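You operate a simulated robot arm through the tools that you are given. There is no shell and no other tool. Be economical: measure what you need, move in short steps, check, and stop when the job is done.

The job below is to be done with a simulated two-armed robot. You get a single attempt, and the scene is never put back.

TASK
On the right half of the bench, fold the blue cloth in half.

Only the result counts: the job must be done as asked and must still hold three seconds after the hand-in. Knocking over, shifting, dropping, spilling or breaking anything else fails it. Flat cloth is picked up by pressing the open fingertips on it (5 to 10 N) and closing them slowly along it; thin cloth reads only 2 to 8 mm in the jaws.

THE ROBOT
Two 7-joint arms with two-finger parallel grippers on one trunk, on a base that drives. Base frame: it is fixed to the floor where the robot stands at the start and does not move with it; the origin is under the middle of the robot, x ahead of it, y to its left, z up. Units: m, rad, N and s.
The left shoulder is at the start at [0.08, 0.131, 0.947], the right one opposite. With the tool pointing down near the work surface each hand reaches from about 0.4 to 0.86 m from the robot's upright axis, wherever it stands, measured 20 degrees to its own side. Places, roughly: right half of the bench [0.6, 0.3, 0.8]. Payload 1.57 kg a hand.
The tool frame of a hand sits at the grasp point between the pads (the TCP): z along the fingers, y along the line on which they close. The tips reach 0.03 m beyond it. The gripper opens to 0.11 m. The fingers are 0.024 m wide and 0.012 m thick; the gripper's body (0.048 by 0.112 m) begins 0.078 m behind the TCP.
Orientation is told as [roll, pitch, yaw] about the base's x, y, z axes, in that order, counted from this pose: with the fingers straight down and closing along the base's y, the tool's x points along the base's -x, its y along +y and its z along -z.

THE INTERFACE
- The arms move only by the tool step_arm. It takes "left_steps", "right_steps" or both (then of equal length, played together; a hand with none holds still); each is a list that holds one entry, the list of rows, each a list of 7 numbers: the turn, a rotation vector about the tool's x, y, z in units of 6 degrees (1.0 is 6 degrees), then the shift along the tool's x, y, z in units of 30 mm (1.0 is 30 mm), then the closure, from 0 (fully open) to 1 (shut). In form: [[[wx, wy, wz, x, y, z, claw], ...]]. A call has 1 to 8 rows; each row shifts and turns the commanded pose from where the row before left it, along the tool's axes as they then stand. A call with a number of a shift or a turn outside -1 to 1 is refused whole. A row lasts 0.2 s, in which the tool goes at most 0.05 m and 0.15 rad; a call with a longer step from one row to the next is refused whole, and so is a gripper value outside its range. A pose out of reach is approached as far as the arm can. The call stops where the force on the tool passes 40 N (or 10 N more than at its start, if that is more) or the arm is blocked; 0.2 s more then pass. The fingers move at their own pace (about 0.108 m/s each) and stop on an object; they squeeze with about 33 N. The grip force told is the motor's: it shows also when the fingers shut on nothing. Time passes only in rows, and 0.2 s behind the last, so rows that do not move let the fingers close. It gives the time, the measured TCP pose, the force on the tool (base axes), the opening and the grip force at its end, in the units of the frame above (readings bear some noise), with the torque about the TCP (base axes, N m) and any sound that the robot's microphone picked up.
- Cameras (640 x 400 px; columns grow to the right, rows downward): "scene" is now at [-0.0642, 0.0134, 1.4001]; the picture's right is [0.17, -0.99, 0.00], its down [-0.73, -0.13, -0.67] and it looks along [0.66, 0.11, -0.74] (base axes); focal length 237 px, centre (320, 200). "left" rides on the left gripper at [0.07, -0.016, -0.141] in its tool frame; the picture's right is [0.23, 0.97, 0.00], its down [-0.86, 0.20, -0.48] and it looks along [-0.47, 0.11, 0.88] (tool axes); focal length 222 px, centre (320, 200). "right" rides on the right gripper at [0.07, 0.016, -0.141] in its tool frame; the picture's right is [-0.23, 0.97, 0.00], its down [-0.86, -0.20, -0.48] and it looks along [-0.47, -0.11, 0.88] (tool axes); focal length 222 px, centre (320, 200). There is no depth. A picture from a camera that has moved, and an enlarged one, comes with that camera's place and axes in the base frame and with its lens.
- get_image(camera): a new picture of that camera. It takes no simulated time.
- steer(legs): drives the robot by 1 to 6 legs, each [ahead, left, turn to the left] in m, m and rad, along the robot's own axes; the way and the turn of a leg run together, so that a leg with both is an arc; at most 1.5 m and 3.142 rad a leg. The arms and the cameras ride along, it lands a little off, and it stops where it bumps. It gives what a move gives.
- pan_tilt(pan, tilt): turns the head with the scene camera to pan (to the left, within 1.902 rad either way) and tilt (down, from -0.506 to 1.204), counted from straight ahead of the robot. It gives what a move gives.
- inspect(camera, box): a new picture of the part [left, top, right, bottom] of that camera's present view, enlarged. It takes no simulated time.
- finish_job(): hands the job in; it is judged then, once.

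Go step by step. Nothing tells you exact positions but the pictures and the camera data: compare them with the known pose of the tool, close in by small moves and look again before you grip or let go. The budget is 120 turns and 88 pictures, counting those below and the enlarged ones. Unless the task says otherwise, let go and move clear before handing in, and close with one line.

The tools are called by a JSON object that holds its "method" and its "body". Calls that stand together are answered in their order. step_arm: Moves the arms, as the interface text tells. Its arguments: {"type":"object","properties":{"left_steps":{"type":"array","items":{"type":"array","items":{"type":"array","items":{"type":"number"}}}},"right_steps":{"type":"array","items":{"type":"array","items":{"type":"array","items":{"type":"number"}}}}},"required":[]} The other tools are called the same way: steer (legs) drives the base; pan_tilt (pan, tilt) turns the head that bears the scene camera; get_image (camera) takes a picture; inspect (camera, box) takes an enlarged picture of a part of a camera's view; finish_job () hands the job in.

At the start:

```text
clock: 0.0
left_position: [0.5004, 0.2144, 1.0046]
left_tool_rot: [0.0, 0.001, 0.001]
left_wrist_force: [0.3, -0.3, -0.1]
left_moment: [-0.03, 0.0, -0.03]
left_finger_gap: 0.1101
left_finger_force: 0.0
right_position: [0.5773, -0.2221, 1.045]
right_tool_rot: [0.001, 0.001, -0.001]
right_wrist_force: [0.5, 0.1, 0.4]
right_moment: [0.0, 0.02, 0.02]
right_finger_gap: 0.11
right_finger_force: 0.1
robot x, y, heading: [0.0008, -0.0014, 0.0]
head pan, tilt: [0.169, 0.834]
```

scene: 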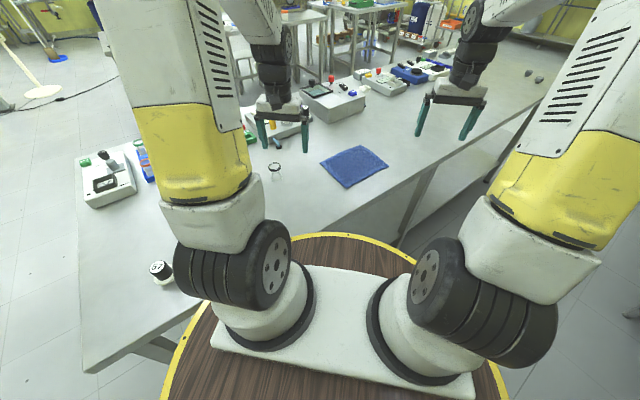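
right: 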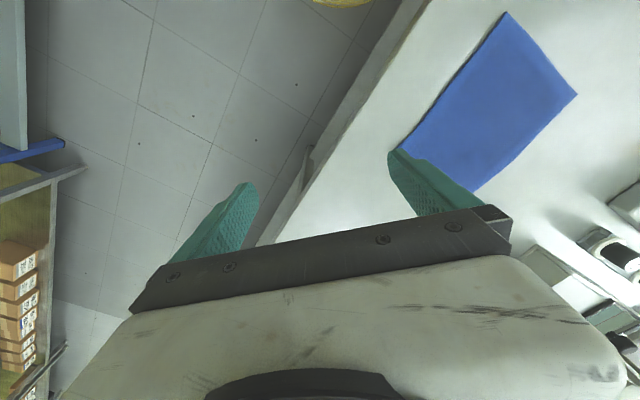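
left: 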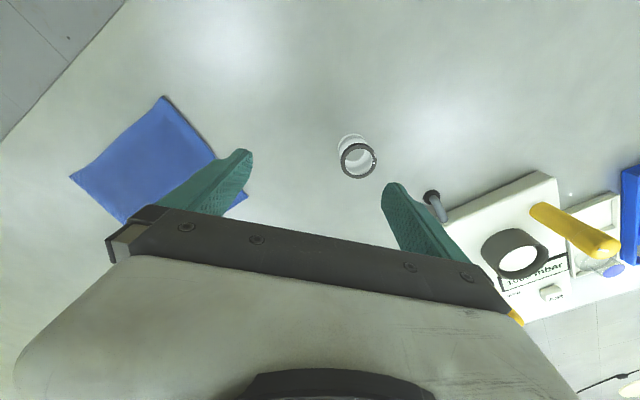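

The cloth's corners triangulate to about A(0.608,0.127), B(0.747,-0.017), C(0.634,-0.121) and D(0.493,0.021), with the bench at z≈0.85. I plan to grip edge DC with both hands and fold it onto AB, so I first turn both hands to yaw −46°.

{"method": "step_arm", "body": {"left_steps": [[[0, 0, 1, 0, 0, 0, 0], [0, 0, 1, 0, 0, 0, 0], [0, 0, 1, 0, 0, 0, 0], [0, 0, 1, 0, 0, 0, 0], [0, 0, 1, 0, 0, 0, 0], [0, 0, 1, 0, 0, 0, 0], [0, 0, 1, 0, 0, 0, 0], [0, 0, 0.67, 0, 0, 0, 0]]], "right_steps": [[[0, 0, 1, 0, 0, 0, 0], [0, 0, 1, 0, 0, 0, 0], [0, 0, 1, 0, 0, 0, 0], [0, 0, 1, 0, 0, 0, 0], [0, 0, 1, 0, 0, 0, 0], [0, 0, 1, 0, 0, 0, 0], [0, 0, 1, 0, 0, 0, 0], [0, 0, 0.67, 0, 0, 0, 0]]]}}

```text
clock: 1.8
left_position: [0.5006, 0.2143, 1.0043]
left_tool_rot: [0.001, 0.001, -0.804]
left_wrist_force: [-0.9, 0.8, 0.3]
left_moment: [-0.05, 0.0, -0.01]
left_finger_gap: 0.1102
left_finger_force: 0.1
right_position: [0.5781, -0.2224, 1.0444]
right_tool_rot: [0.0, 0.0, -0.805]
right_wrist_force: [0.4, 0.2, -0.4]
right_moment: [0.01, -0.01, 0.01]
right_finger_gap: 0.1099
right_finger_force: 0.0
robot x, y, heading: [-0.0024, 0.0005, -0.001]
head pan, tilt: [0.169, 0.834]
```

Both hands turned. Now I move them to hover over the grasp points near D (left) and C (right), with the fingers partly closed.

{"method": "step_arm", "body": {"left_steps": [[[0, 0, 0, -0.882, -0.66, 0.3, 0.2], [0, 0, 0, -0.882, -0.66, 0.3, 0.4], [0, 0, 0, -0.882, -0.66, 0.3, 0.6], [0, 0, 0, -0.882, -0.66, 0.3, 0.78], [0, 0, 0, -0.882, -0.66, 0.3, 0.78], [0, 0, 0, -0.882, -0.66, 0.3, 0.78], [0, 0, 0, 0, 0, 0, 0.78]]], "right_steps": [[[0, 0, 0, 0.327, 0.73, 0.522, 0.2], [0, 0, 0, 0.327, 0.73, 0.522, 0.4], [0, 0, 0, 0.327, 0.73, 0.522, 0.6], [0, 0, 0, 0.327, 0.73, 0.522, 0.78], [0, 0, 0, 0.327, 0.73, 0.522, 0.78], [0, 0, 0, 0.327, 0.73, 0.522, 0.78], [0, 0, 0, 0, 0, 0, 0.78]]]}}

{"method": "get_image", "body": {"camera": "left"}}

{"method": "get_image", "body": {"camera": "right"}}

{"method": "get_image", "body": {"camera": "scene"}}

```text
clock: 3.4
left_position: [0.5244, 0.016, 0.9521]
left_tool_rot: [-0.001, -0.001, -0.803]
left_wrist_force: [0.2, -1.3, 0.4]
left_moment: [0.02, 0.0, -0.02]
left_finger_gap: 0.0243
left_finger_force: 0.1
right_position: [0.6314, -0.0895, 0.9503]
right_tool_rot: [0.0, 0.0, -0.803]
right_wrist_force: [0.3, 0.8, 0.2]
right_moment: [0.03, -0.01, 0.04]
right_finger_gap: 0.0243
right_finger_force: 0.0
robot x, y, heading: [-0.0024, 0.0001, -0.0]
head pan, tilt: [0.169, 0.834]
```

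```text
84 pictures are left
camera left: at [0.4636, 0.055, 1.093], right [0.54, 0.84, 0.0], down [0.74, -0.48, 0.48], along [0.4, -0.26, -0.88], focal length 222 px, centre (320, 200)
```

left: 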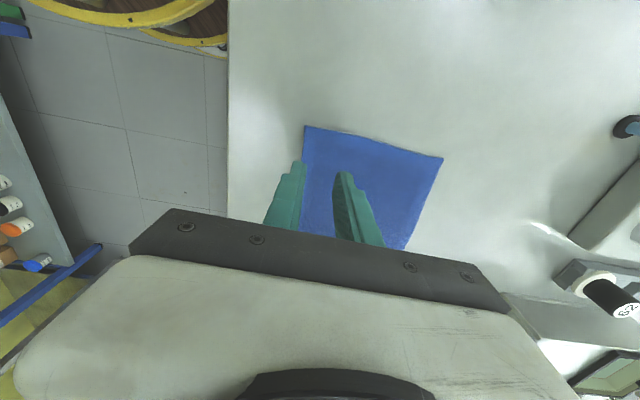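

```text
83 pictures are left
camera right: at [0.595, -0.0281, 1.0925], right [0.86, 0.51, 0.0], down [0.45, -0.75, 0.48], along [0.25, -0.41, -0.88], focal length 222 px, centre (320, 200)
```

right: 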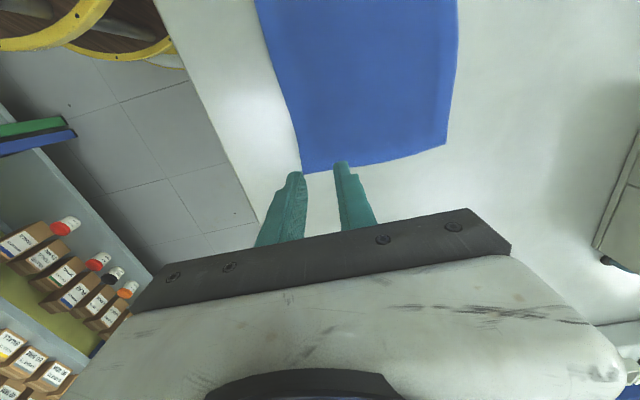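

```text
82 pictures are left
camera scene: at [-0.0642, 0.0134, 1.4001], right [0.17, -0.99, 0.0], down [-0.73, -0.13, -0.67], along [0.66, 0.11, -0.74], focal length 237 px, centre (320, 200)
```

scene: 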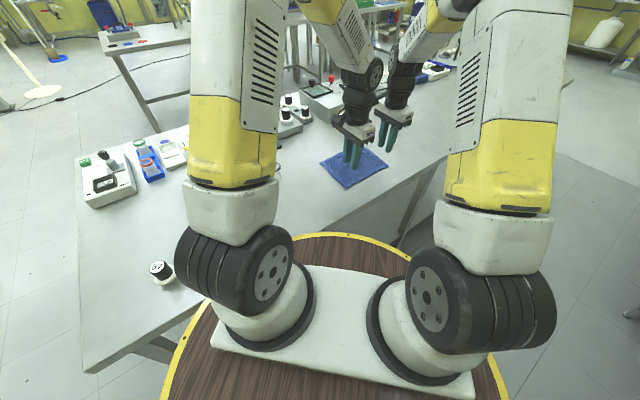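

The wrist views confirm that both hands are over their grasp points. I descend most of the way, then go on in small steps.

{"method": "step_arm", "body": {"left_steps": [[[0, 0, 0, 0, 0, 0.6, 0.78], [0, 0, 0, 0, 0, 0.6, 0.78], [0, 0, 0, 0, 0, 0.5, 0.78], [0, 0, 0, 0, 0, 0.2, 0.78], [0, 0, 0, 0, 0, 0, 0.78]]], "right_steps": [[[0, 0, 0, -0.03, -0.07, 0.6, 0.78], [0, 0, 0, 0, 0, 0.6, 0.78], [0, 0, 0, 0, 0, 0.5, 0.78], [0, 0, 0, 0, 0, 0.15, 0.78], [0, 0, 0, 0, 0, 0, 0.78]]]}}

{"method": "get_image", "body": {"camera": "left"}}

{"method": "get_image", "body": {"camera": "right"}}

```text
clock: 4.6
left_position: [0.5262, 0.0172, 0.8943]
left_tool_rot: [0.0, -0.001, -0.803]
left_wrist_force: [0.4, 0.1, -0.7]
left_moment: [-0.03, 0.02, -0.02]
left_finger_gap: 0.024
left_finger_force: 0.1
right_position: [0.6304, -0.0899, 0.8956]
right_tool_rot: [0.0, -0.001, -0.803]
right_wrist_force: [0.8, -1.0, -0.5]
right_moment: [-0.03, 0.01, 0.0]
right_finger_gap: 0.0241
right_finger_force: 0.1
robot x, y, heading: [0.0006, -0.0003, 0.001]
head pan, tilt: [0.169, 0.834]
```

```text
81 pictures are left
camera left: at [0.4654, 0.0548, 1.034], right [0.54, 0.84, 0.0], down [0.74, -0.48, 0.48], along [0.4, -0.26, -0.88], focal length 222 px, centre (320, 200)
```

left: 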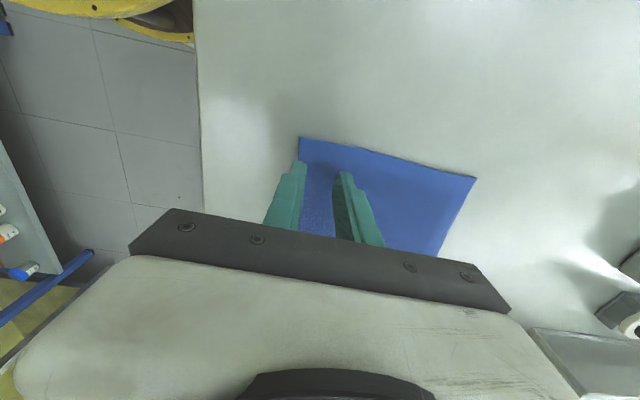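

```text
80 pictures are left
camera right: at [0.5938, -0.0296, 1.0377], right [0.86, 0.51, 0.0], down [0.45, -0.75, 0.48], along [0.25, -0.41, -0.88], focal length 222 px, centre (320, 200)
```

right: 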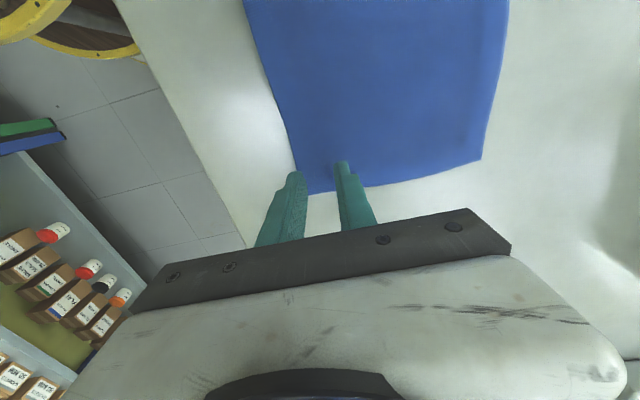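

About 12–15 mm remain to contact. I go down carefully.

{"method": "step_arm", "body": {"left_steps": [[[0, 0, 0, 0, -0.05, 0.15, 0.78], [0, 0, 0, 0, 0, 0.15, 0.78], [0, 0, 0, 0, 0, 0.1, 0.78], [0, 0, 0, 0, 0, 0.0, 0.78]]], "right_steps": [[[0, 0, 0, 0, -0.03, 0.15, 0.78], [0, 0, 0, 0, 0, 0.15, 0.78], [0, 0, 0, 0, 0, 0.1, 0.78], [0, 0, 0, 0, 0, 0, 0.78]]]}}

```text
clock: 5.6
left_position: [0.5256, 0.0155, 0.8828]
left_tool_rot: [0.0, -0.003, -0.803]
left_wrist_force: [-2.3, -1.7, 14.7]
left_moment: [-0.01, 0.02, 0.01]
left_finger_gap: 0.0241
left_finger_force: 0.0
right_position: [0.6299, -0.09, 0.8843]
right_tool_rot: [0.0, 0.0, -0.803]
right_wrist_force: [1.3, 0.8, 2.5]
right_moment: [0.01, 0.0, -0.05]
right_finger_gap: 0.0243
right_finger_force: 0.0
robot x, y, heading: [-0.002, -0.0029, 0.004]
head pan, tilt: [0.169, 0.834]
```

Left presses at 15 N, a bit too hard, and right is just touching. I trim both.

{"method": "step_arm", "body": {"left_steps": [[[0, 0, 0, 0, 0, -0.02, 0.78], [0, 0, 0, 0, 0, 0, 0.78]]], "right_steps": [[[0, 0, 0, 0, 0, 0.03, 0.78], [0, 0, 0, 0, 0, 0, 0.78]]]}}

```text
clock: 6.2
left_position: [0.5251, 0.0157, 0.8823]
left_tool_rot: [-0.001, -0.001, -0.803]
left_wrist_force: [1.7, -0.6, 12.2]
left_moment: [-0.02, -0.16, 0.01]
left_finger_gap: 0.0239
left_finger_force: 0.0
right_position: [0.6302, -0.0915, 0.8832]
right_tool_rot: [0.0, -0.002, -0.802]
right_wrist_force: [0.1, -1.2, 8.3]
right_moment: [0.01, -0.02, -0.01]
right_finger_gap: 0.024
right_finger_force: 0.0
robot x, y, heading: [0.0003, -0.0015, -0.001]
head pan, tilt: [0.169, 0.834]
```

Right is at 8 N. I ease the left a little, then close slowly on both.

{"method": "step_arm", "body": {"left_steps": [[[0, 0, 0, 0, 0, -0.025, 0.78], [0, 0, 0, 0, 0, 0, 0.81], [0, 0, 0, 0, 0, 0, 0.84], [0, 0, 0, 0, 0, 0, 0.87], [0, 0, 0, 0, 0, 0, 0.9], [0, 0, 0, 0, 0, 0, 0.93], [0, 0, 0, 0, 0, 0, 0.96], [0, 0, 0, 0, 0, 0, 1.0]]], "right_steps": [[[0, 0, 0, 0, 0, 0, 0.78], [0, 0, 0, 0, 0, 0, 0.81], [0, 0, 0, 0, 0, 0, 0.84], [0, 0, 0, 0, 0, 0, 0.87], [0, 0, 0, 0, 0, 0, 0.9], [0, 0, 0, 0, 0, 0, 0.93], [0, 0, 0, 0, 0, 0, 0.96], [0, 0, 0, 0, 0, 0, 1.0]]]}}

{"method": "step_arm", "body": {"left_steps": [[[0, 0, 0, 0, 0, 0, 1.0], [0, 0, 0, 0, 0, 0, 1.0]]], "right_steps": [[[0, 0, 0, 0, 0, 0, 1.0], [0, 0, 0, 0, 0, 0, 1.0]]]}}

{"method": "get_image", "body": {"camera": "left"}}

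{"method": "get_image", "body": {"camera": "right"}}

```text
clock: 8.0
left_position: [0.524, 0.0168, 0.8835]
left_tool_rot: [0.001, 0.001, -0.803]
left_wrist_force: [1.0, -0.3, 7.5]
left_moment: [0.0, -0.05, -0.03]
left_finger_gap: 0.0038
left_finger_force: 24.5
right_position: [0.631, -0.0914, 0.8837]
right_tool_rot: [-0.001, -0.001, -0.803]
right_wrist_force: [-0.8, 1.8, 10.6]
right_moment: [0.06, -0.03, 0.02]
right_finger_gap: 0.0043
right_finger_force: 25.3
robot x, y, heading: [0.0006, 0.0031, -0.004]
head pan, tilt: [0.169, 0.834]
```

```text
clock: 8.6
left_position: [0.5233, 0.0169, 0.884]
left_tool_rot: [0.0, 0.0, -0.802]
left_wrist_force: [0.9, -0.2, 7.4]
left_moment: [0.05, -0.04, -0.02]
left_finger_gap: 0.0037
left_finger_force: 24.6
right_position: [0.6301, -0.0899, 0.8832]
right_tool_rot: [-0.001, -0.001, -0.802]
right_wrist_force: [0.5, 2.1, 12.0]
right_moment: [0.06, 0.01, -0.02]
right_finger_gap: 0.0039
right_finger_force: 25.1
robot x, y, heading: [0.0021, -0.0012, 0.004]
head pan, tilt: [0.169, 0.834]
```

```text
79 pictures are left
camera left: at [0.4635, 0.0545, 1.0238], right [0.54, 0.84, 0.0], down [0.74, -0.48, 0.48], along [0.4, -0.26, -0.88], focal length 222 px, centre (320, 200)
```

left: 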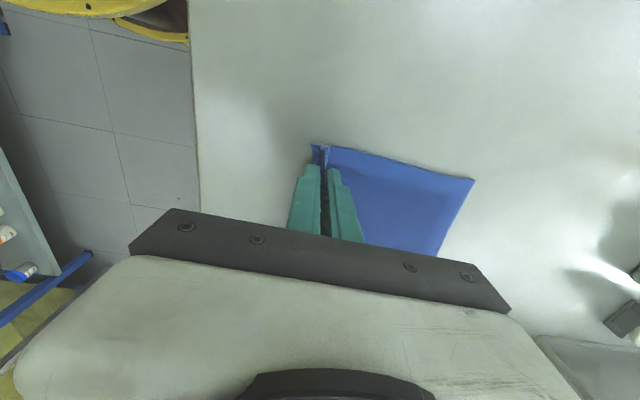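

```text
78 pictures are left
camera right: at [0.5928, -0.0304, 1.025], right [0.86, 0.51, 0.0], down [0.45, -0.75, 0.48], along [0.25, -0.41, -0.88], focal length 222 px, centre (320, 200)
```

right: 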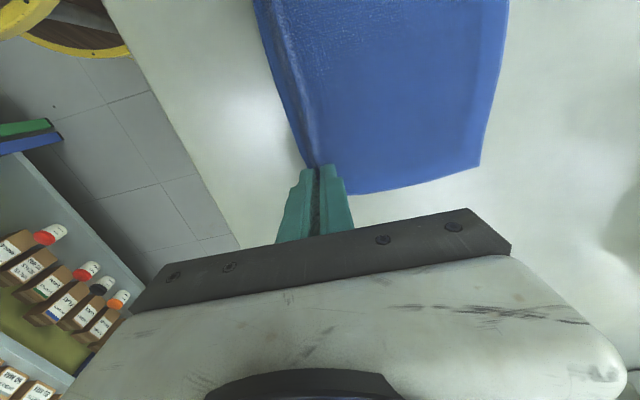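

Both hands hold a pinched ridge of about 4 mm. I start the folding arc: up and along tool +y.

{"method": "step_arm", "body": {"left_steps": [[[0, 0, 0, 0, 0.063, -0.45, 1], [0, 0, 0, 0, 0.19, -0.417, 1], [0, 0, 0, 0, 0.303, -0.36, 1], [0, 0, 0, 0, 0.393, -0.273, 1], [0, 0, 0, 0, 0.457, -0.173, 1], [0, 0, 0, 0, 0.493, -0.06, 1]]], "right_steps": [[[0, 0, 0, 0, 0.063, -0.45, 1], [0, 0, 0, 0, 0.19, -0.417, 1], [0, 0, 0, 0, 0.303, -0.36, 1], [0, 0, 0, 0, 0.393, -0.273, 1], [0, 0, 0, 0, 0.457, -0.173, 1], [0, 0, 0, 0, 0.493, -0.06, 1]]]}}

{"method": "get_image", "body": {"camera": "left"}}

{"method": "get_image", "body": {"camera": "right"}}

{"method": "inspect", "body": {"camera": "scene", "box": [280, 80, 440, 200]}}

```text
clock: 10.0
left_position: [0.5645, 0.0551, 0.9341]
left_tool_rot: [0.0, 0.0, -0.803]
left_wrist_force: [1.9, -0.4, -0.1]
left_moment: [-0.01, -0.03, -0.01]
left_finger_gap: 0.0038
left_finger_force: 24.8
right_position: [0.671, -0.0534, 0.9354]
right_tool_rot: [0.0, 0.002, -0.802]
right_wrist_force: [-0.7, 0.4, 0.2]
right_moment: [0.02, 0.01, -0.03]
right_finger_gap: 0.0041
right_finger_force: 24.4
robot x, y, heading: [-0.0023, -0.0008, 0.002]
head pan, tilt: [0.169, 0.834]
```

```text
77 pictures are left
camera left: at [0.5042, 0.0935, 1.0748], right [0.54, 0.84, 0.0], down [0.74, -0.48, 0.48], along [0.4, -0.26, -0.88], focal length 222 px, centre (320, 200)
```

left: 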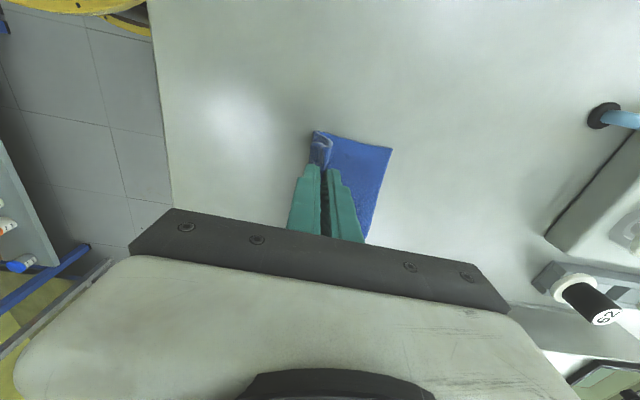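

```text
76 pictures are left
camera right: at [0.6344, 0.0078, 1.0772], right [0.86, 0.51, 0.0], down [0.45, -0.75, 0.48], along [0.25, -0.41, -0.88], focal length 222 px, centre (320, 200)
```

right: 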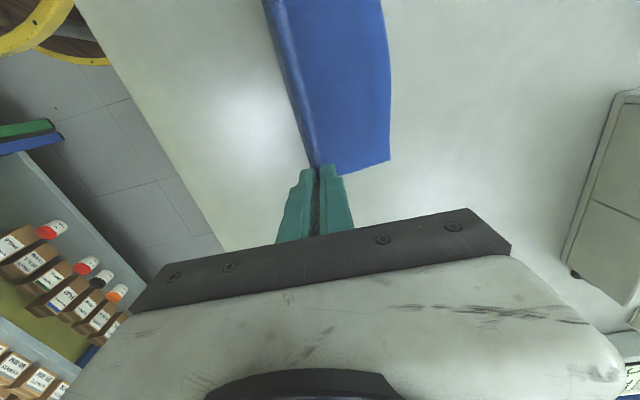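

```text
3.33 times, centred on (360, 140) of scene
camera zoom: at [-0.0643, 0.0132, 1.4001], right [0.17, -0.99, 0.0], down [-0.73, -0.13, -0.67], along [0.66, 0.11, -0.74], focal length 790 px, centre (187, 400)
```

zoom: 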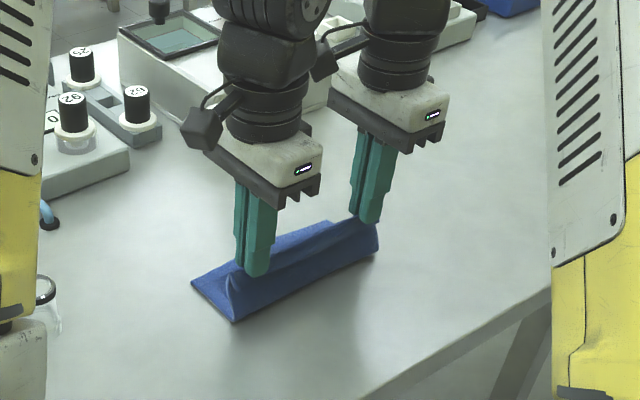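

The fold is coming on well, with the fold line close to the middle. I finish the arc about 41 mm further on, down to roughly 1 cm above the bench.

{"method": "step_arm", "body": {"left_steps": [[[0, 0, 0, 0, 0.3, 0.08, 1], [0, 0, 0, 0, 0.3, 0.15, 1], [0, 0, 0, 0, 0.27, 0.22, 1], [0, 0, 0, 0, 0.25, 0.28, 1], [0, 0, 0, 0, 0.17, 0.3, 1], [0, 0, 0, 0, 0.08, 0.3, 1], [0, 0, 0, 0, 0, 0, 1]]], "right_steps": [[[0, 0, 0, 0, 0.3, 0.08, 1], [0, 0, 0, 0, 0.3, 0.15, 1], [0, 0, 0, 0, 0.27, 0.22, 1], [0, 0, 0, 0, 0.25, 0.28, 1], [0, 0, 0, 0, 0.17, 0.3, 1], [0, 0, 0, 0, 0.08, 0.3, 1], [0, 0, 0, 0, 0, 0, 1]]]}}

{"method": "get_image", "body": {"camera": "left"}}

{"method": "get_image", "body": {"camera": "right"}}

{"method": "inspect", "body": {"camera": "scene", "box": [280, 80, 440, 200]}}

```text
clock: 11.6
left_position: [0.5941, 0.0849, 0.8941]
left_tool_rot: [-0.001, 0.0, -0.803]
left_wrist_force: [0.7, -1.5, 1.9]
left_moment: [-0.05, -0.05, -0.03]
left_finger_gap: 0.0038
left_finger_force: 24.7
right_position: [0.7023, -0.024, 0.8931]
right_tool_rot: [-0.001, -0.002, -0.802]
right_wrist_force: [-1.7, 0.7, 0.9]
right_moment: [0.05, 0.03, -0.04]
right_finger_gap: 0.0039
right_finger_force: 24.7
robot x, y, heading: [0.0016, -0.0, 0.002]
head pan, tilt: [0.169, 0.834]
```

```text
74 pictures are left
camera left: at [0.533, 0.1228, 1.035], right [0.54, 0.84, 0.0], down [0.74, -0.48, 0.48], along [0.4, -0.26, -0.88], focal length 222 px, centre (320, 200)
```

left: 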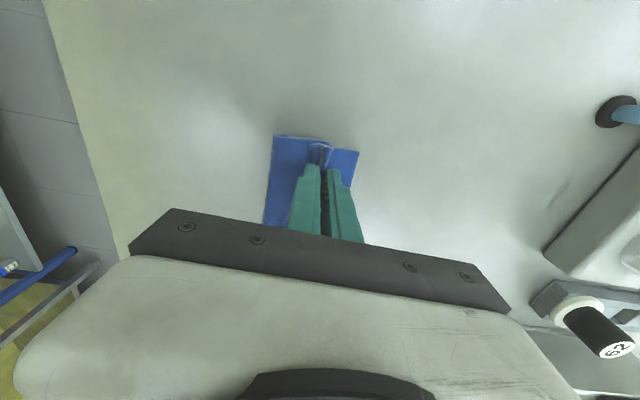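

```text
73 pictures are left
camera right: at [0.6638, 0.0367, 1.036], right [0.86, 0.51, 0.0], down [0.45, -0.75, 0.48], along [0.25, -0.41, -0.88], focal length 222 px, centre (320, 200)
```

right: 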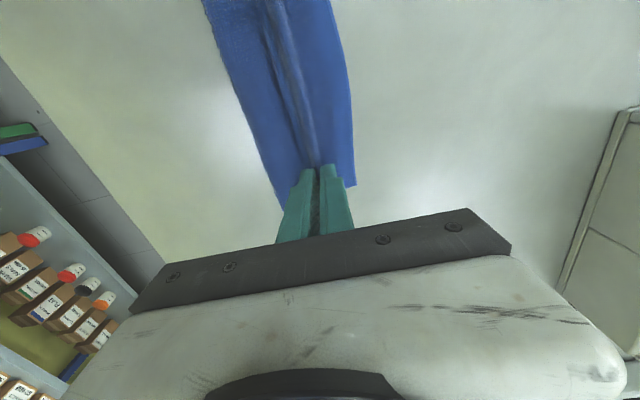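

```text
3.33 times, centred on (360, 140) of scene
camera zoom: at [-0.0642, 0.0134, 1.4001], right [0.17, -0.99, 0.0], down [-0.73, -0.13, -0.67], along [0.66, 0.11, -0.74], focal length 790 px, centre (187, 400)
```

zoom: 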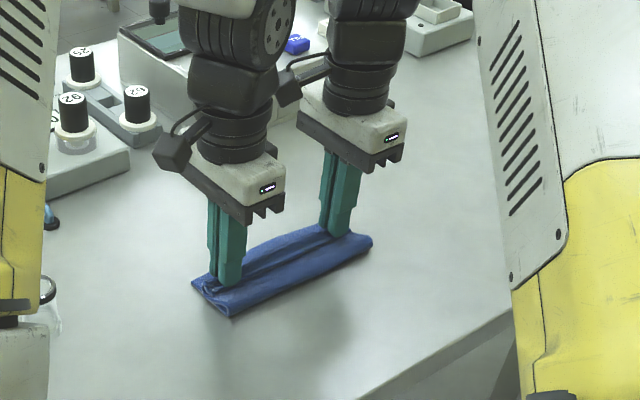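

The sheet is over. I look close at the pinched hem before letting go.

{"method": "inspect", "body": {"camera": "left", "box": [240, 110, 400, 230]}}

{"method": "inspect", "body": {"camera": "right", "box": [200, 0, 400, 200]}}

```text
3.33 times, centred on (320, 170) of left
camera zoom: at [0.533, 0.1228, 1.035], right [0.54, 0.84, 0.0], down [0.74, -0.48, 0.48], along [0.4, -0.26, -0.88], focal length 740 px, centre (320, 300)
```

zoom: 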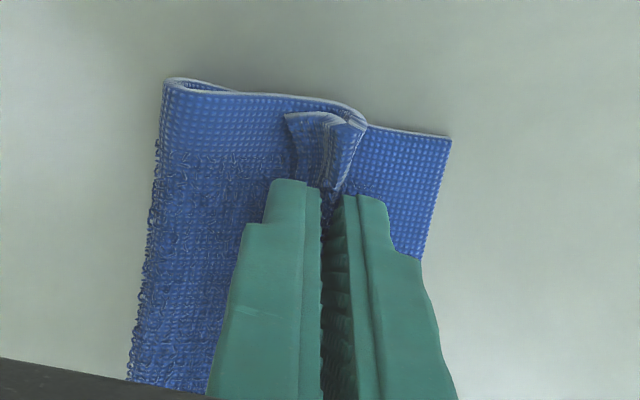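

```text
2.00 times, centred on (300, 100) of right
camera zoom: at [0.6638, 0.0367, 1.036], right [0.86, 0.51, 0.0], down [0.45, -0.75, 0.48], along [0.25, -0.41, -0.88], focal length 444 px, centre (360, 400)
```

zoom: 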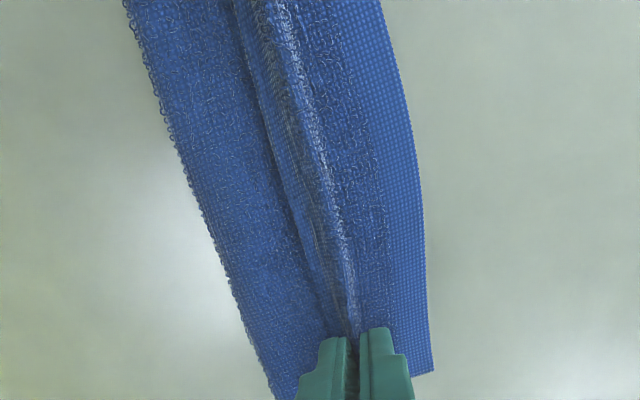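

As expected, the edge has a small turned-back hem in the jaws. I release gently and see how it relaxes.

{"method": "step_arm", "body": {"left_steps": [[[0, 0, 0, 0, 0, 0, 0.9], [0, 0, 0, 0, 0, 0, 0.8], [0, 0, 0, 0, 0, 0, 0.7], [0, 0, 0, 0, 0, 0, 0.65], [0, 0, 0, 0, 0, -0.5, 0.65], [0, 0, 0, 0, 0, -0.8, 0.65], [0, 0, 0, 0, 0, -0.8, 0.65]]], "right_steps": [[[0, 0, 0, 0, 0, 0, 0.9], [0, 0, 0, 0, 0, 0, 0.8], [0, 0, 0, 0, 0, 0, 0.7], [0, 0, 0, 0, 0, 0, 0.65], [0, 0, 0, 0, 0, -0.5, 0.65], [0, 0, 0, 0, 0, -0.8, 0.65], [0, 0, 0, 0, 0, -0.8, 0.65]]]}}

{"method": "inspect", "body": {"camera": "left", "box": [220, 70, 420, 230]}}

{"method": "inspect", "body": {"camera": "right", "box": [200, 0, 400, 200]}}

{"method": "inspect", "body": {"camera": "scene", "box": [310, 120, 400, 180]}}

```text
clock: 13.2
left_position: [0.5936, 0.0838, 0.9569]
left_tool_rot: [0.0, 0.0, -0.802]
left_wrist_force: [-0.2, 0.1, -0.8]
left_moment: [0.0, 0.05, 0.0]
left_finger_gap: 0.0385
left_finger_force: 0.0
right_position: [0.7003, -0.0236, 0.9587]
right_tool_rot: [-0.001, 0.0, -0.802]
right_wrist_force: [0.1, -0.5, -1.1]
right_moment: [-0.03, 0.02, -0.01]
right_finger_gap: 0.0387
right_finger_force: 0.1
robot x, y, heading: [-0.0025, 0.0028, -0.001]
head pan, tilt: [0.169, 0.834]
```

```text
2.50 times, centred on (320, 150) of left
camera zoom: at [0.5335, 0.1218, 1.0985], right [0.54, 0.84, 0.0], down [0.74, -0.48, 0.48], along [0.4, -0.26, -0.88], focal length 555 px, centre (320, 325)
```

zoom: 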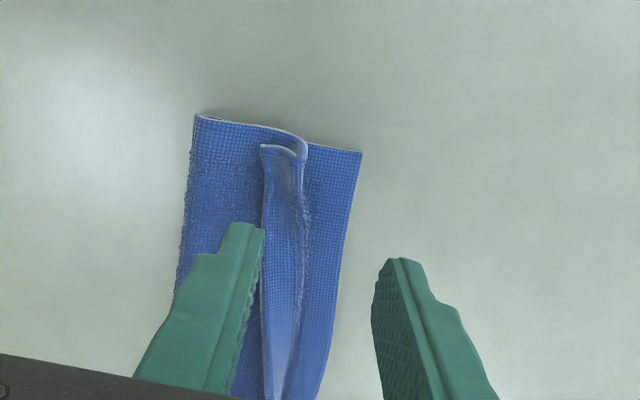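

```text
2.00 times, centred on (300, 100) of right
camera zoom: at [0.663, 0.0363, 1.1007], right [0.86, 0.51, 0.0], down [0.45, -0.75, 0.48], along [0.25, -0.41, -0.88], focal length 444 px, centre (360, 400)
```

zoom: 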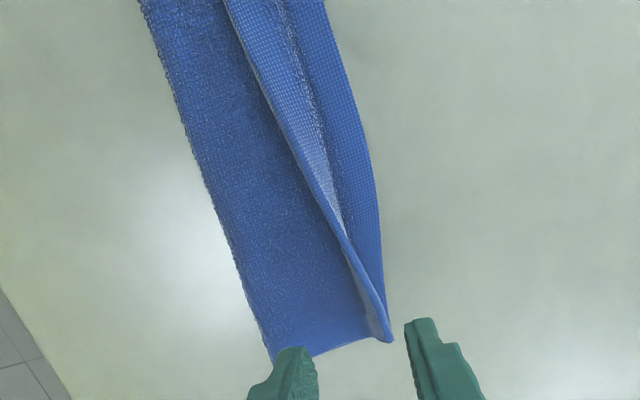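

```text
6.67 times, centred on (355, 150) of scene
camera zoom: at [-0.0638, 0.0134, 1.4001], right [0.17, -0.99, 0.0], down [-0.73, -0.13, -0.67], along [0.66, 0.11, -0.74], focal length 1579 px, centre (87, 533)
```

zoom: 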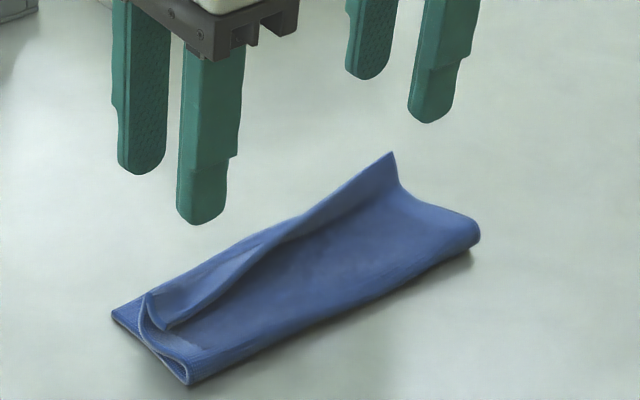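

The right end of the flap is standing up and unrolling; the left end is still turned back. I wait a little and look again.

{"method": "step_arm", "body": {"left_steps": [[[0, 0, 0, 0, 0, 0, 0.65], [0, 0, 0, 0, 0, 0, 0.65], [0, 0, 0, 0, 0, 0, 0.65], [0, 0, 0, 0, 0, 0, 0.65], [0, 0, 0, 0, 0, 0, 0.65], [0, 0, 0, 0, 0, 0, 0.65]]]}}

{"method": "inspect", "body": {"camera": "scene", "box": [310, 120, 400, 180]}}

{"method": "inspect", "body": {"camera": "left", "box": [220, 70, 420, 230]}}

```text
clock: 14.6
left_position: [0.5938, 0.0831, 0.9561]
left_tool_rot: [-0.001, -0.002, -0.804]
left_wrist_force: [0.8, -0.7, -0.1]
left_moment: [-0.02, -0.02, 0.01]
left_finger_gap: 0.0387
left_finger_force: 0.0
right_position: [0.7008, -0.0249, 0.9583]
right_tool_rot: [0.0, 0.001, -0.802]
right_wrist_force: [-0.3, -0.4, 0.0]
right_moment: [-0.01, 0.03, 0.0]
right_finger_gap: 0.0385
right_finger_force: 0.1
robot x, y, heading: [-0.0007, 0.0026, -0.002]
head pan, tilt: [0.169, 0.834]
```

```text
6.67 times, centred on (355, 150) of scene
camera zoom: at [-0.0641, 0.0134, 1.4001], right [0.17, -0.99, 0.0], down [-0.73, -0.13, -0.67], along [0.66, 0.11, -0.74], focal length 1579 px, centre (87, 533)
```

zoom: 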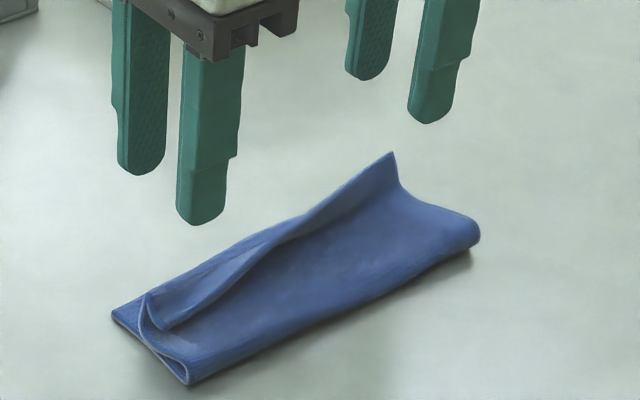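

```text
2.50 times, centred on (320, 150) of left
camera zoom: at [0.5332, 0.1219, 1.0984], right [0.54, 0.84, 0.0], down [0.74, -0.48, 0.48], along [0.4, -0.26, -0.88], focal length 555 px, centre (320, 325)
```

zoom: 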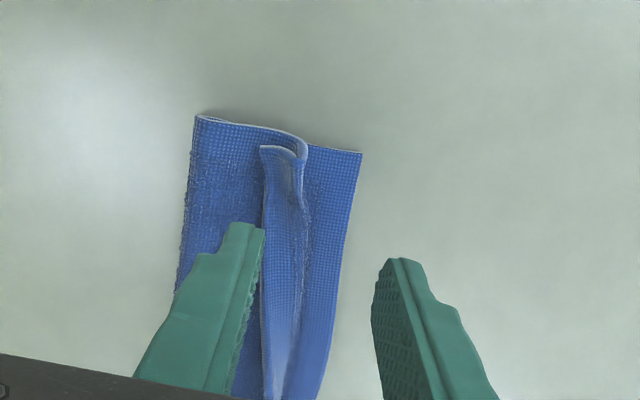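

The flap has settled: upright at the C end, turned back at the D end. I move the left hand away and bring the right hand, closed, into the trough at the C end, to plough the flap over toward AB.

{"method": "step_arm", "body": {"left_steps": [[[0, 0, 0, 0, 0, -0.8, 0.65], [0, 0, 0, 1, 0, -0.5, 0.65], [0, 0, 0, 1, 0, 0, 0.65], [0, 0, 0, 1, 0, 0, 0.65], [0, 0, 0, 1, 0, 0, 0.65], [0, 0, 0, 1, 0, 0, 0.65]]], "right_steps": [[[0, 0, 0, -0.09, -0.53, 0, 1], [0, 0, 0, -0.09, -0.53, 0, 1], [0, 0, 0, 0, 0, 0.5, 1], [0, 0, 0, 0, 0, 0.5, 1], [0, 0, 0, 0, 0, 0.4, 1], [0, 0, 0, 0, 0, 0.4, 1]]]}}

{"method": "inspect", "body": {"camera": "scene", "box": [310, 120, 400, 180]}}

{"method": "inspect", "body": {"camera": "right", "box": [220, 50, 420, 200]}}

```text
clock: 16.0
left_position: [0.492, 0.1914, 0.9964]
left_tool_rot: [0.0, 0.0, -0.805]
left_wrist_force: [0.7, -0.4, -0.4]
left_moment: [0.0, 0.0, 0.01]
left_finger_gap: 0.0385
left_finger_force: 0.1
right_position: [0.6805, -0.049, 0.9035]
right_tool_rot: [0.001, 0.0, -0.804]
right_wrist_force: [-0.1, -1.0, 0.5]
right_moment: [0.02, -0.01, 0.01]
right_finger_gap: 0.0
right_finger_force: 21.3
robot x, y, heading: [-0.0034, -0.0021, 0.001]
head pan, tilt: [0.169, 0.834]
```

```text
6.67 times, centred on (355, 150) of scene
camera zoom: at [-0.064, 0.0133, 1.4001], right [0.17, -0.99, 0.0], down [-0.73, -0.13, -0.67], along [0.66, 0.11, -0.74], focal length 1579 px, centre (87, 533)
```

zoom: 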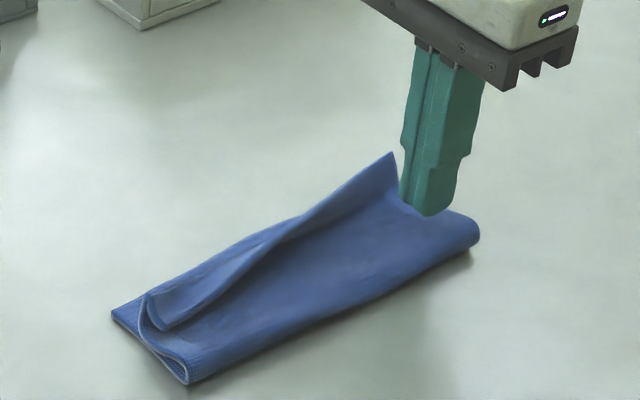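

```text
2.67 times, centred on (320, 125) of right
camera zoom: at [0.6437, 0.0119, 1.0457], right [0.86, 0.51, 0.0], down [0.45, -0.75, 0.48], along [0.25, -0.41, -0.88], focal length 592 px, centre (320, 400)
```

zoom: 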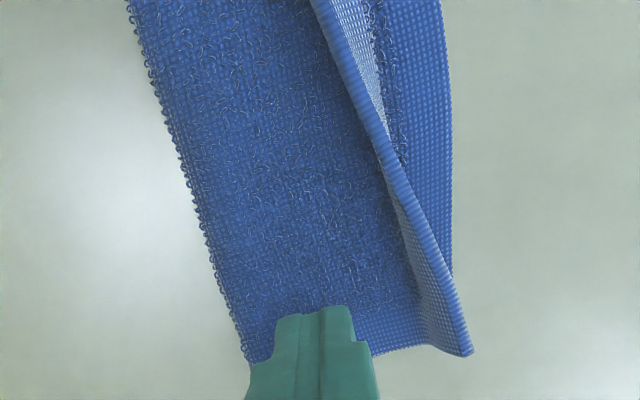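

The finger stands in the trough. I sweep it toward +y at the C end to fold the flap past vertical.

{"method": "step_arm", "body": {"right_steps": [[[0, 0, 0, 0.2, 0, 0.15, 1], [0, 0, 0, 0.1, 0.35, 0, 1], [0, 0, 0, 0.1, 0.35, 0, 1], [0, 0, 0, 0.1, 0.35, 0, 1], [0, 0, 0, 0, 0.2, 0, 1]]]}}

{"method": "inspect", "body": {"camera": "scene", "box": [310, 120, 400, 180]}}

{"method": "inspect", "body": {"camera": "right", "box": [220, 50, 420, 200]}}

```text
clock: 17.2
left_position: [0.492, 0.1926, 0.9968]
left_tool_rot: [0.001, -0.001, -0.802]
left_wrist_force: [0.3, 0.2, 0.3]
left_moment: [0.03, 0.0, -0.04]
left_finger_gap: 0.0383
left_finger_force: 0.1
right_position: [0.6962, -0.0132, 0.8979]
right_tool_rot: [0.0, 0.0, -0.804]
right_wrist_force: [0.5, 0.5, 0.4]
right_moment: [0.01, -0.02, -0.02]
right_finger_gap: 0.0001
right_finger_force: 20.9
robot x, y, heading: [-0.0008, 0.0013, -0.008]
head pan, tilt: [0.169, 0.834]
```

```text
6.67 times, centred on (355, 150) of scene
camera zoom: at [-0.0642, 0.0134, 1.4001], right [0.17, -0.99, 0.0], down [-0.73, -0.13, -0.67], along [0.66, 0.11, -0.74], focal length 1579 px, centre (87, 533)
```

zoom: 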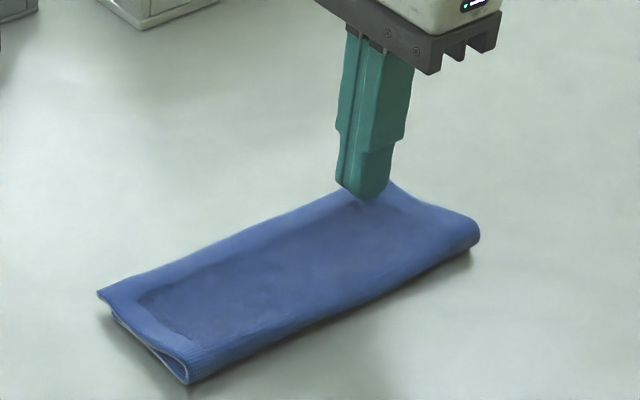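

```text
2.67 times, centred on (320, 125) of right
camera zoom: at [0.6603, 0.0475, 1.0406], right [0.86, 0.51, 0.0], down [0.45, -0.75, 0.48], along [0.24, -0.41, -0.88], focal length 592 px, centre (320, 400)
```

zoom: 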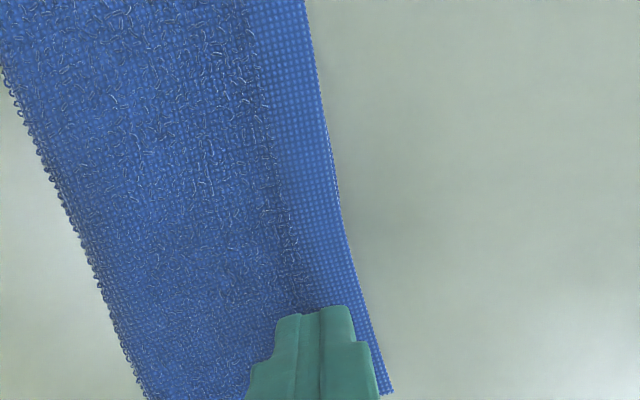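

The whole flap flipped over, and the edge now lies on AB. I lift the right hand clear and look.

{"method": "step_arm", "body": {"right_steps": [[[0, 0, 0, 0, 0, -0.6, 1], [0, 0, 0, 0, 0, -1, 1], [0, 0, 0, -1, 0, -0.8, 1], [0, 0, 0, -1, 0, 0, 1], [0, 0, 0, -1, 0, 0, 1], [0, 0, 0, 0, 0, 0, 1]]]}}

{"method": "inspect", "body": {"camera": "scene", "box": [310, 120, 400, 180]}}

{"method": "inspect", "body": {"camera": "right", "box": [150, 0, 450, 200]}}

{"method": "get_image", "body": {"camera": "left"}}

```text
clock: 18.6
left_position: [0.4895, 0.1922, 0.9978]
left_tool_rot: [0.0, 0.0, -0.802]
left_wrist_force: [-0.7, -0.2, 0.4]
left_moment: [-0.02, 0.0, 0.0]
left_finger_gap: 0.0384
left_finger_force: 0.1
right_position: [0.759, -0.0777, 0.9721]
right_tool_rot: [0.002, -0.001, -0.802]
right_wrist_force: [0.1, 0.3, -1.2]
right_moment: [-0.07, 0.0, -0.01]
right_finger_gap: 0.0001
right_finger_force: 21.6
robot x, y, heading: [-0.0008, 0.0022, -0.003]
head pan, tilt: [0.169, 0.834]
```

```text
6.67 times, centred on (355, 150) of scene
camera zoom: at [-0.0642, 0.0134, 1.4001], right [0.17, -0.99, 0.0], down [-0.73, -0.13, -0.67], along [0.66, 0.11, -0.74], focal length 1579 px, centre (87, 533)
```

zoom: 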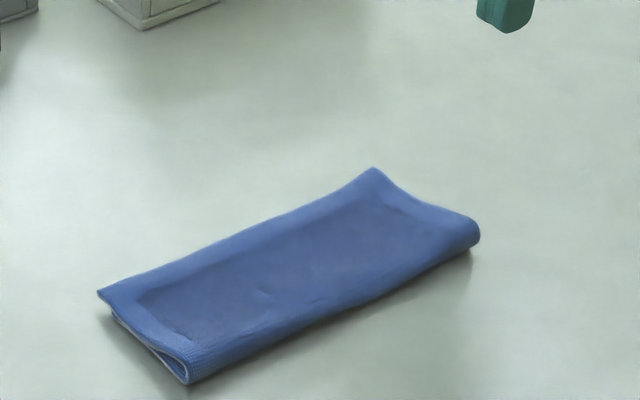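

```text
2.00 times, centred on (300, 100) of right
camera zoom: at [0.7223, -0.0173, 1.1143], right [0.86, 0.51, 0.0], down [0.45, -0.75, 0.48], along [0.25, -0.41, -0.88], focal length 444 px, centre (360, 400)
```

zoom: 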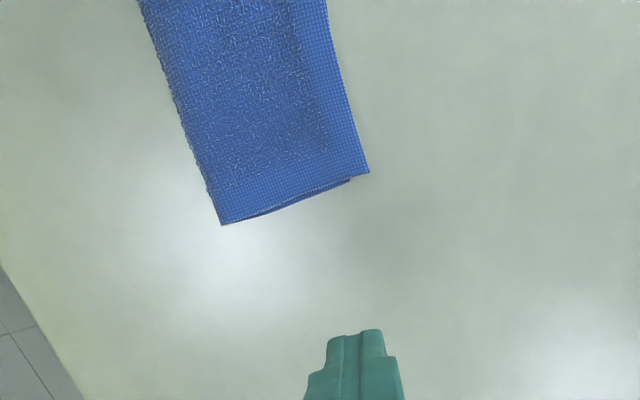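

```text
58 pictures are left
camera left: at [0.4302, 0.2303, 1.1379], right [0.54, 0.84, 0.0], down [0.74, -0.48, 0.48], along [0.4, -0.26, -0.88], focal length 222 px, centre (320, 200)
```

left: 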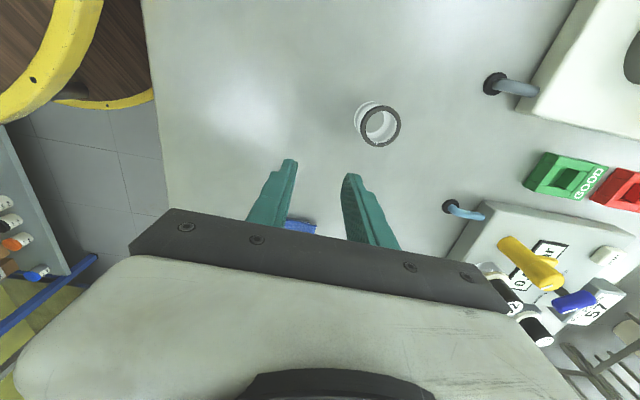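

Both hands are clear and the cloth lies folded in two, with its edges within a few millimetres. Nothing else was touched, so I hand in.

{"method": "finish_job", "body": {}}

```text
The job is handed in.
```

The blue cloth is folded in half along its length on the right half of the bench and handed in. Its edges lie within a few millimetres of each other, the folded edge is slightly puffed, and nothing else on the bench was touched.
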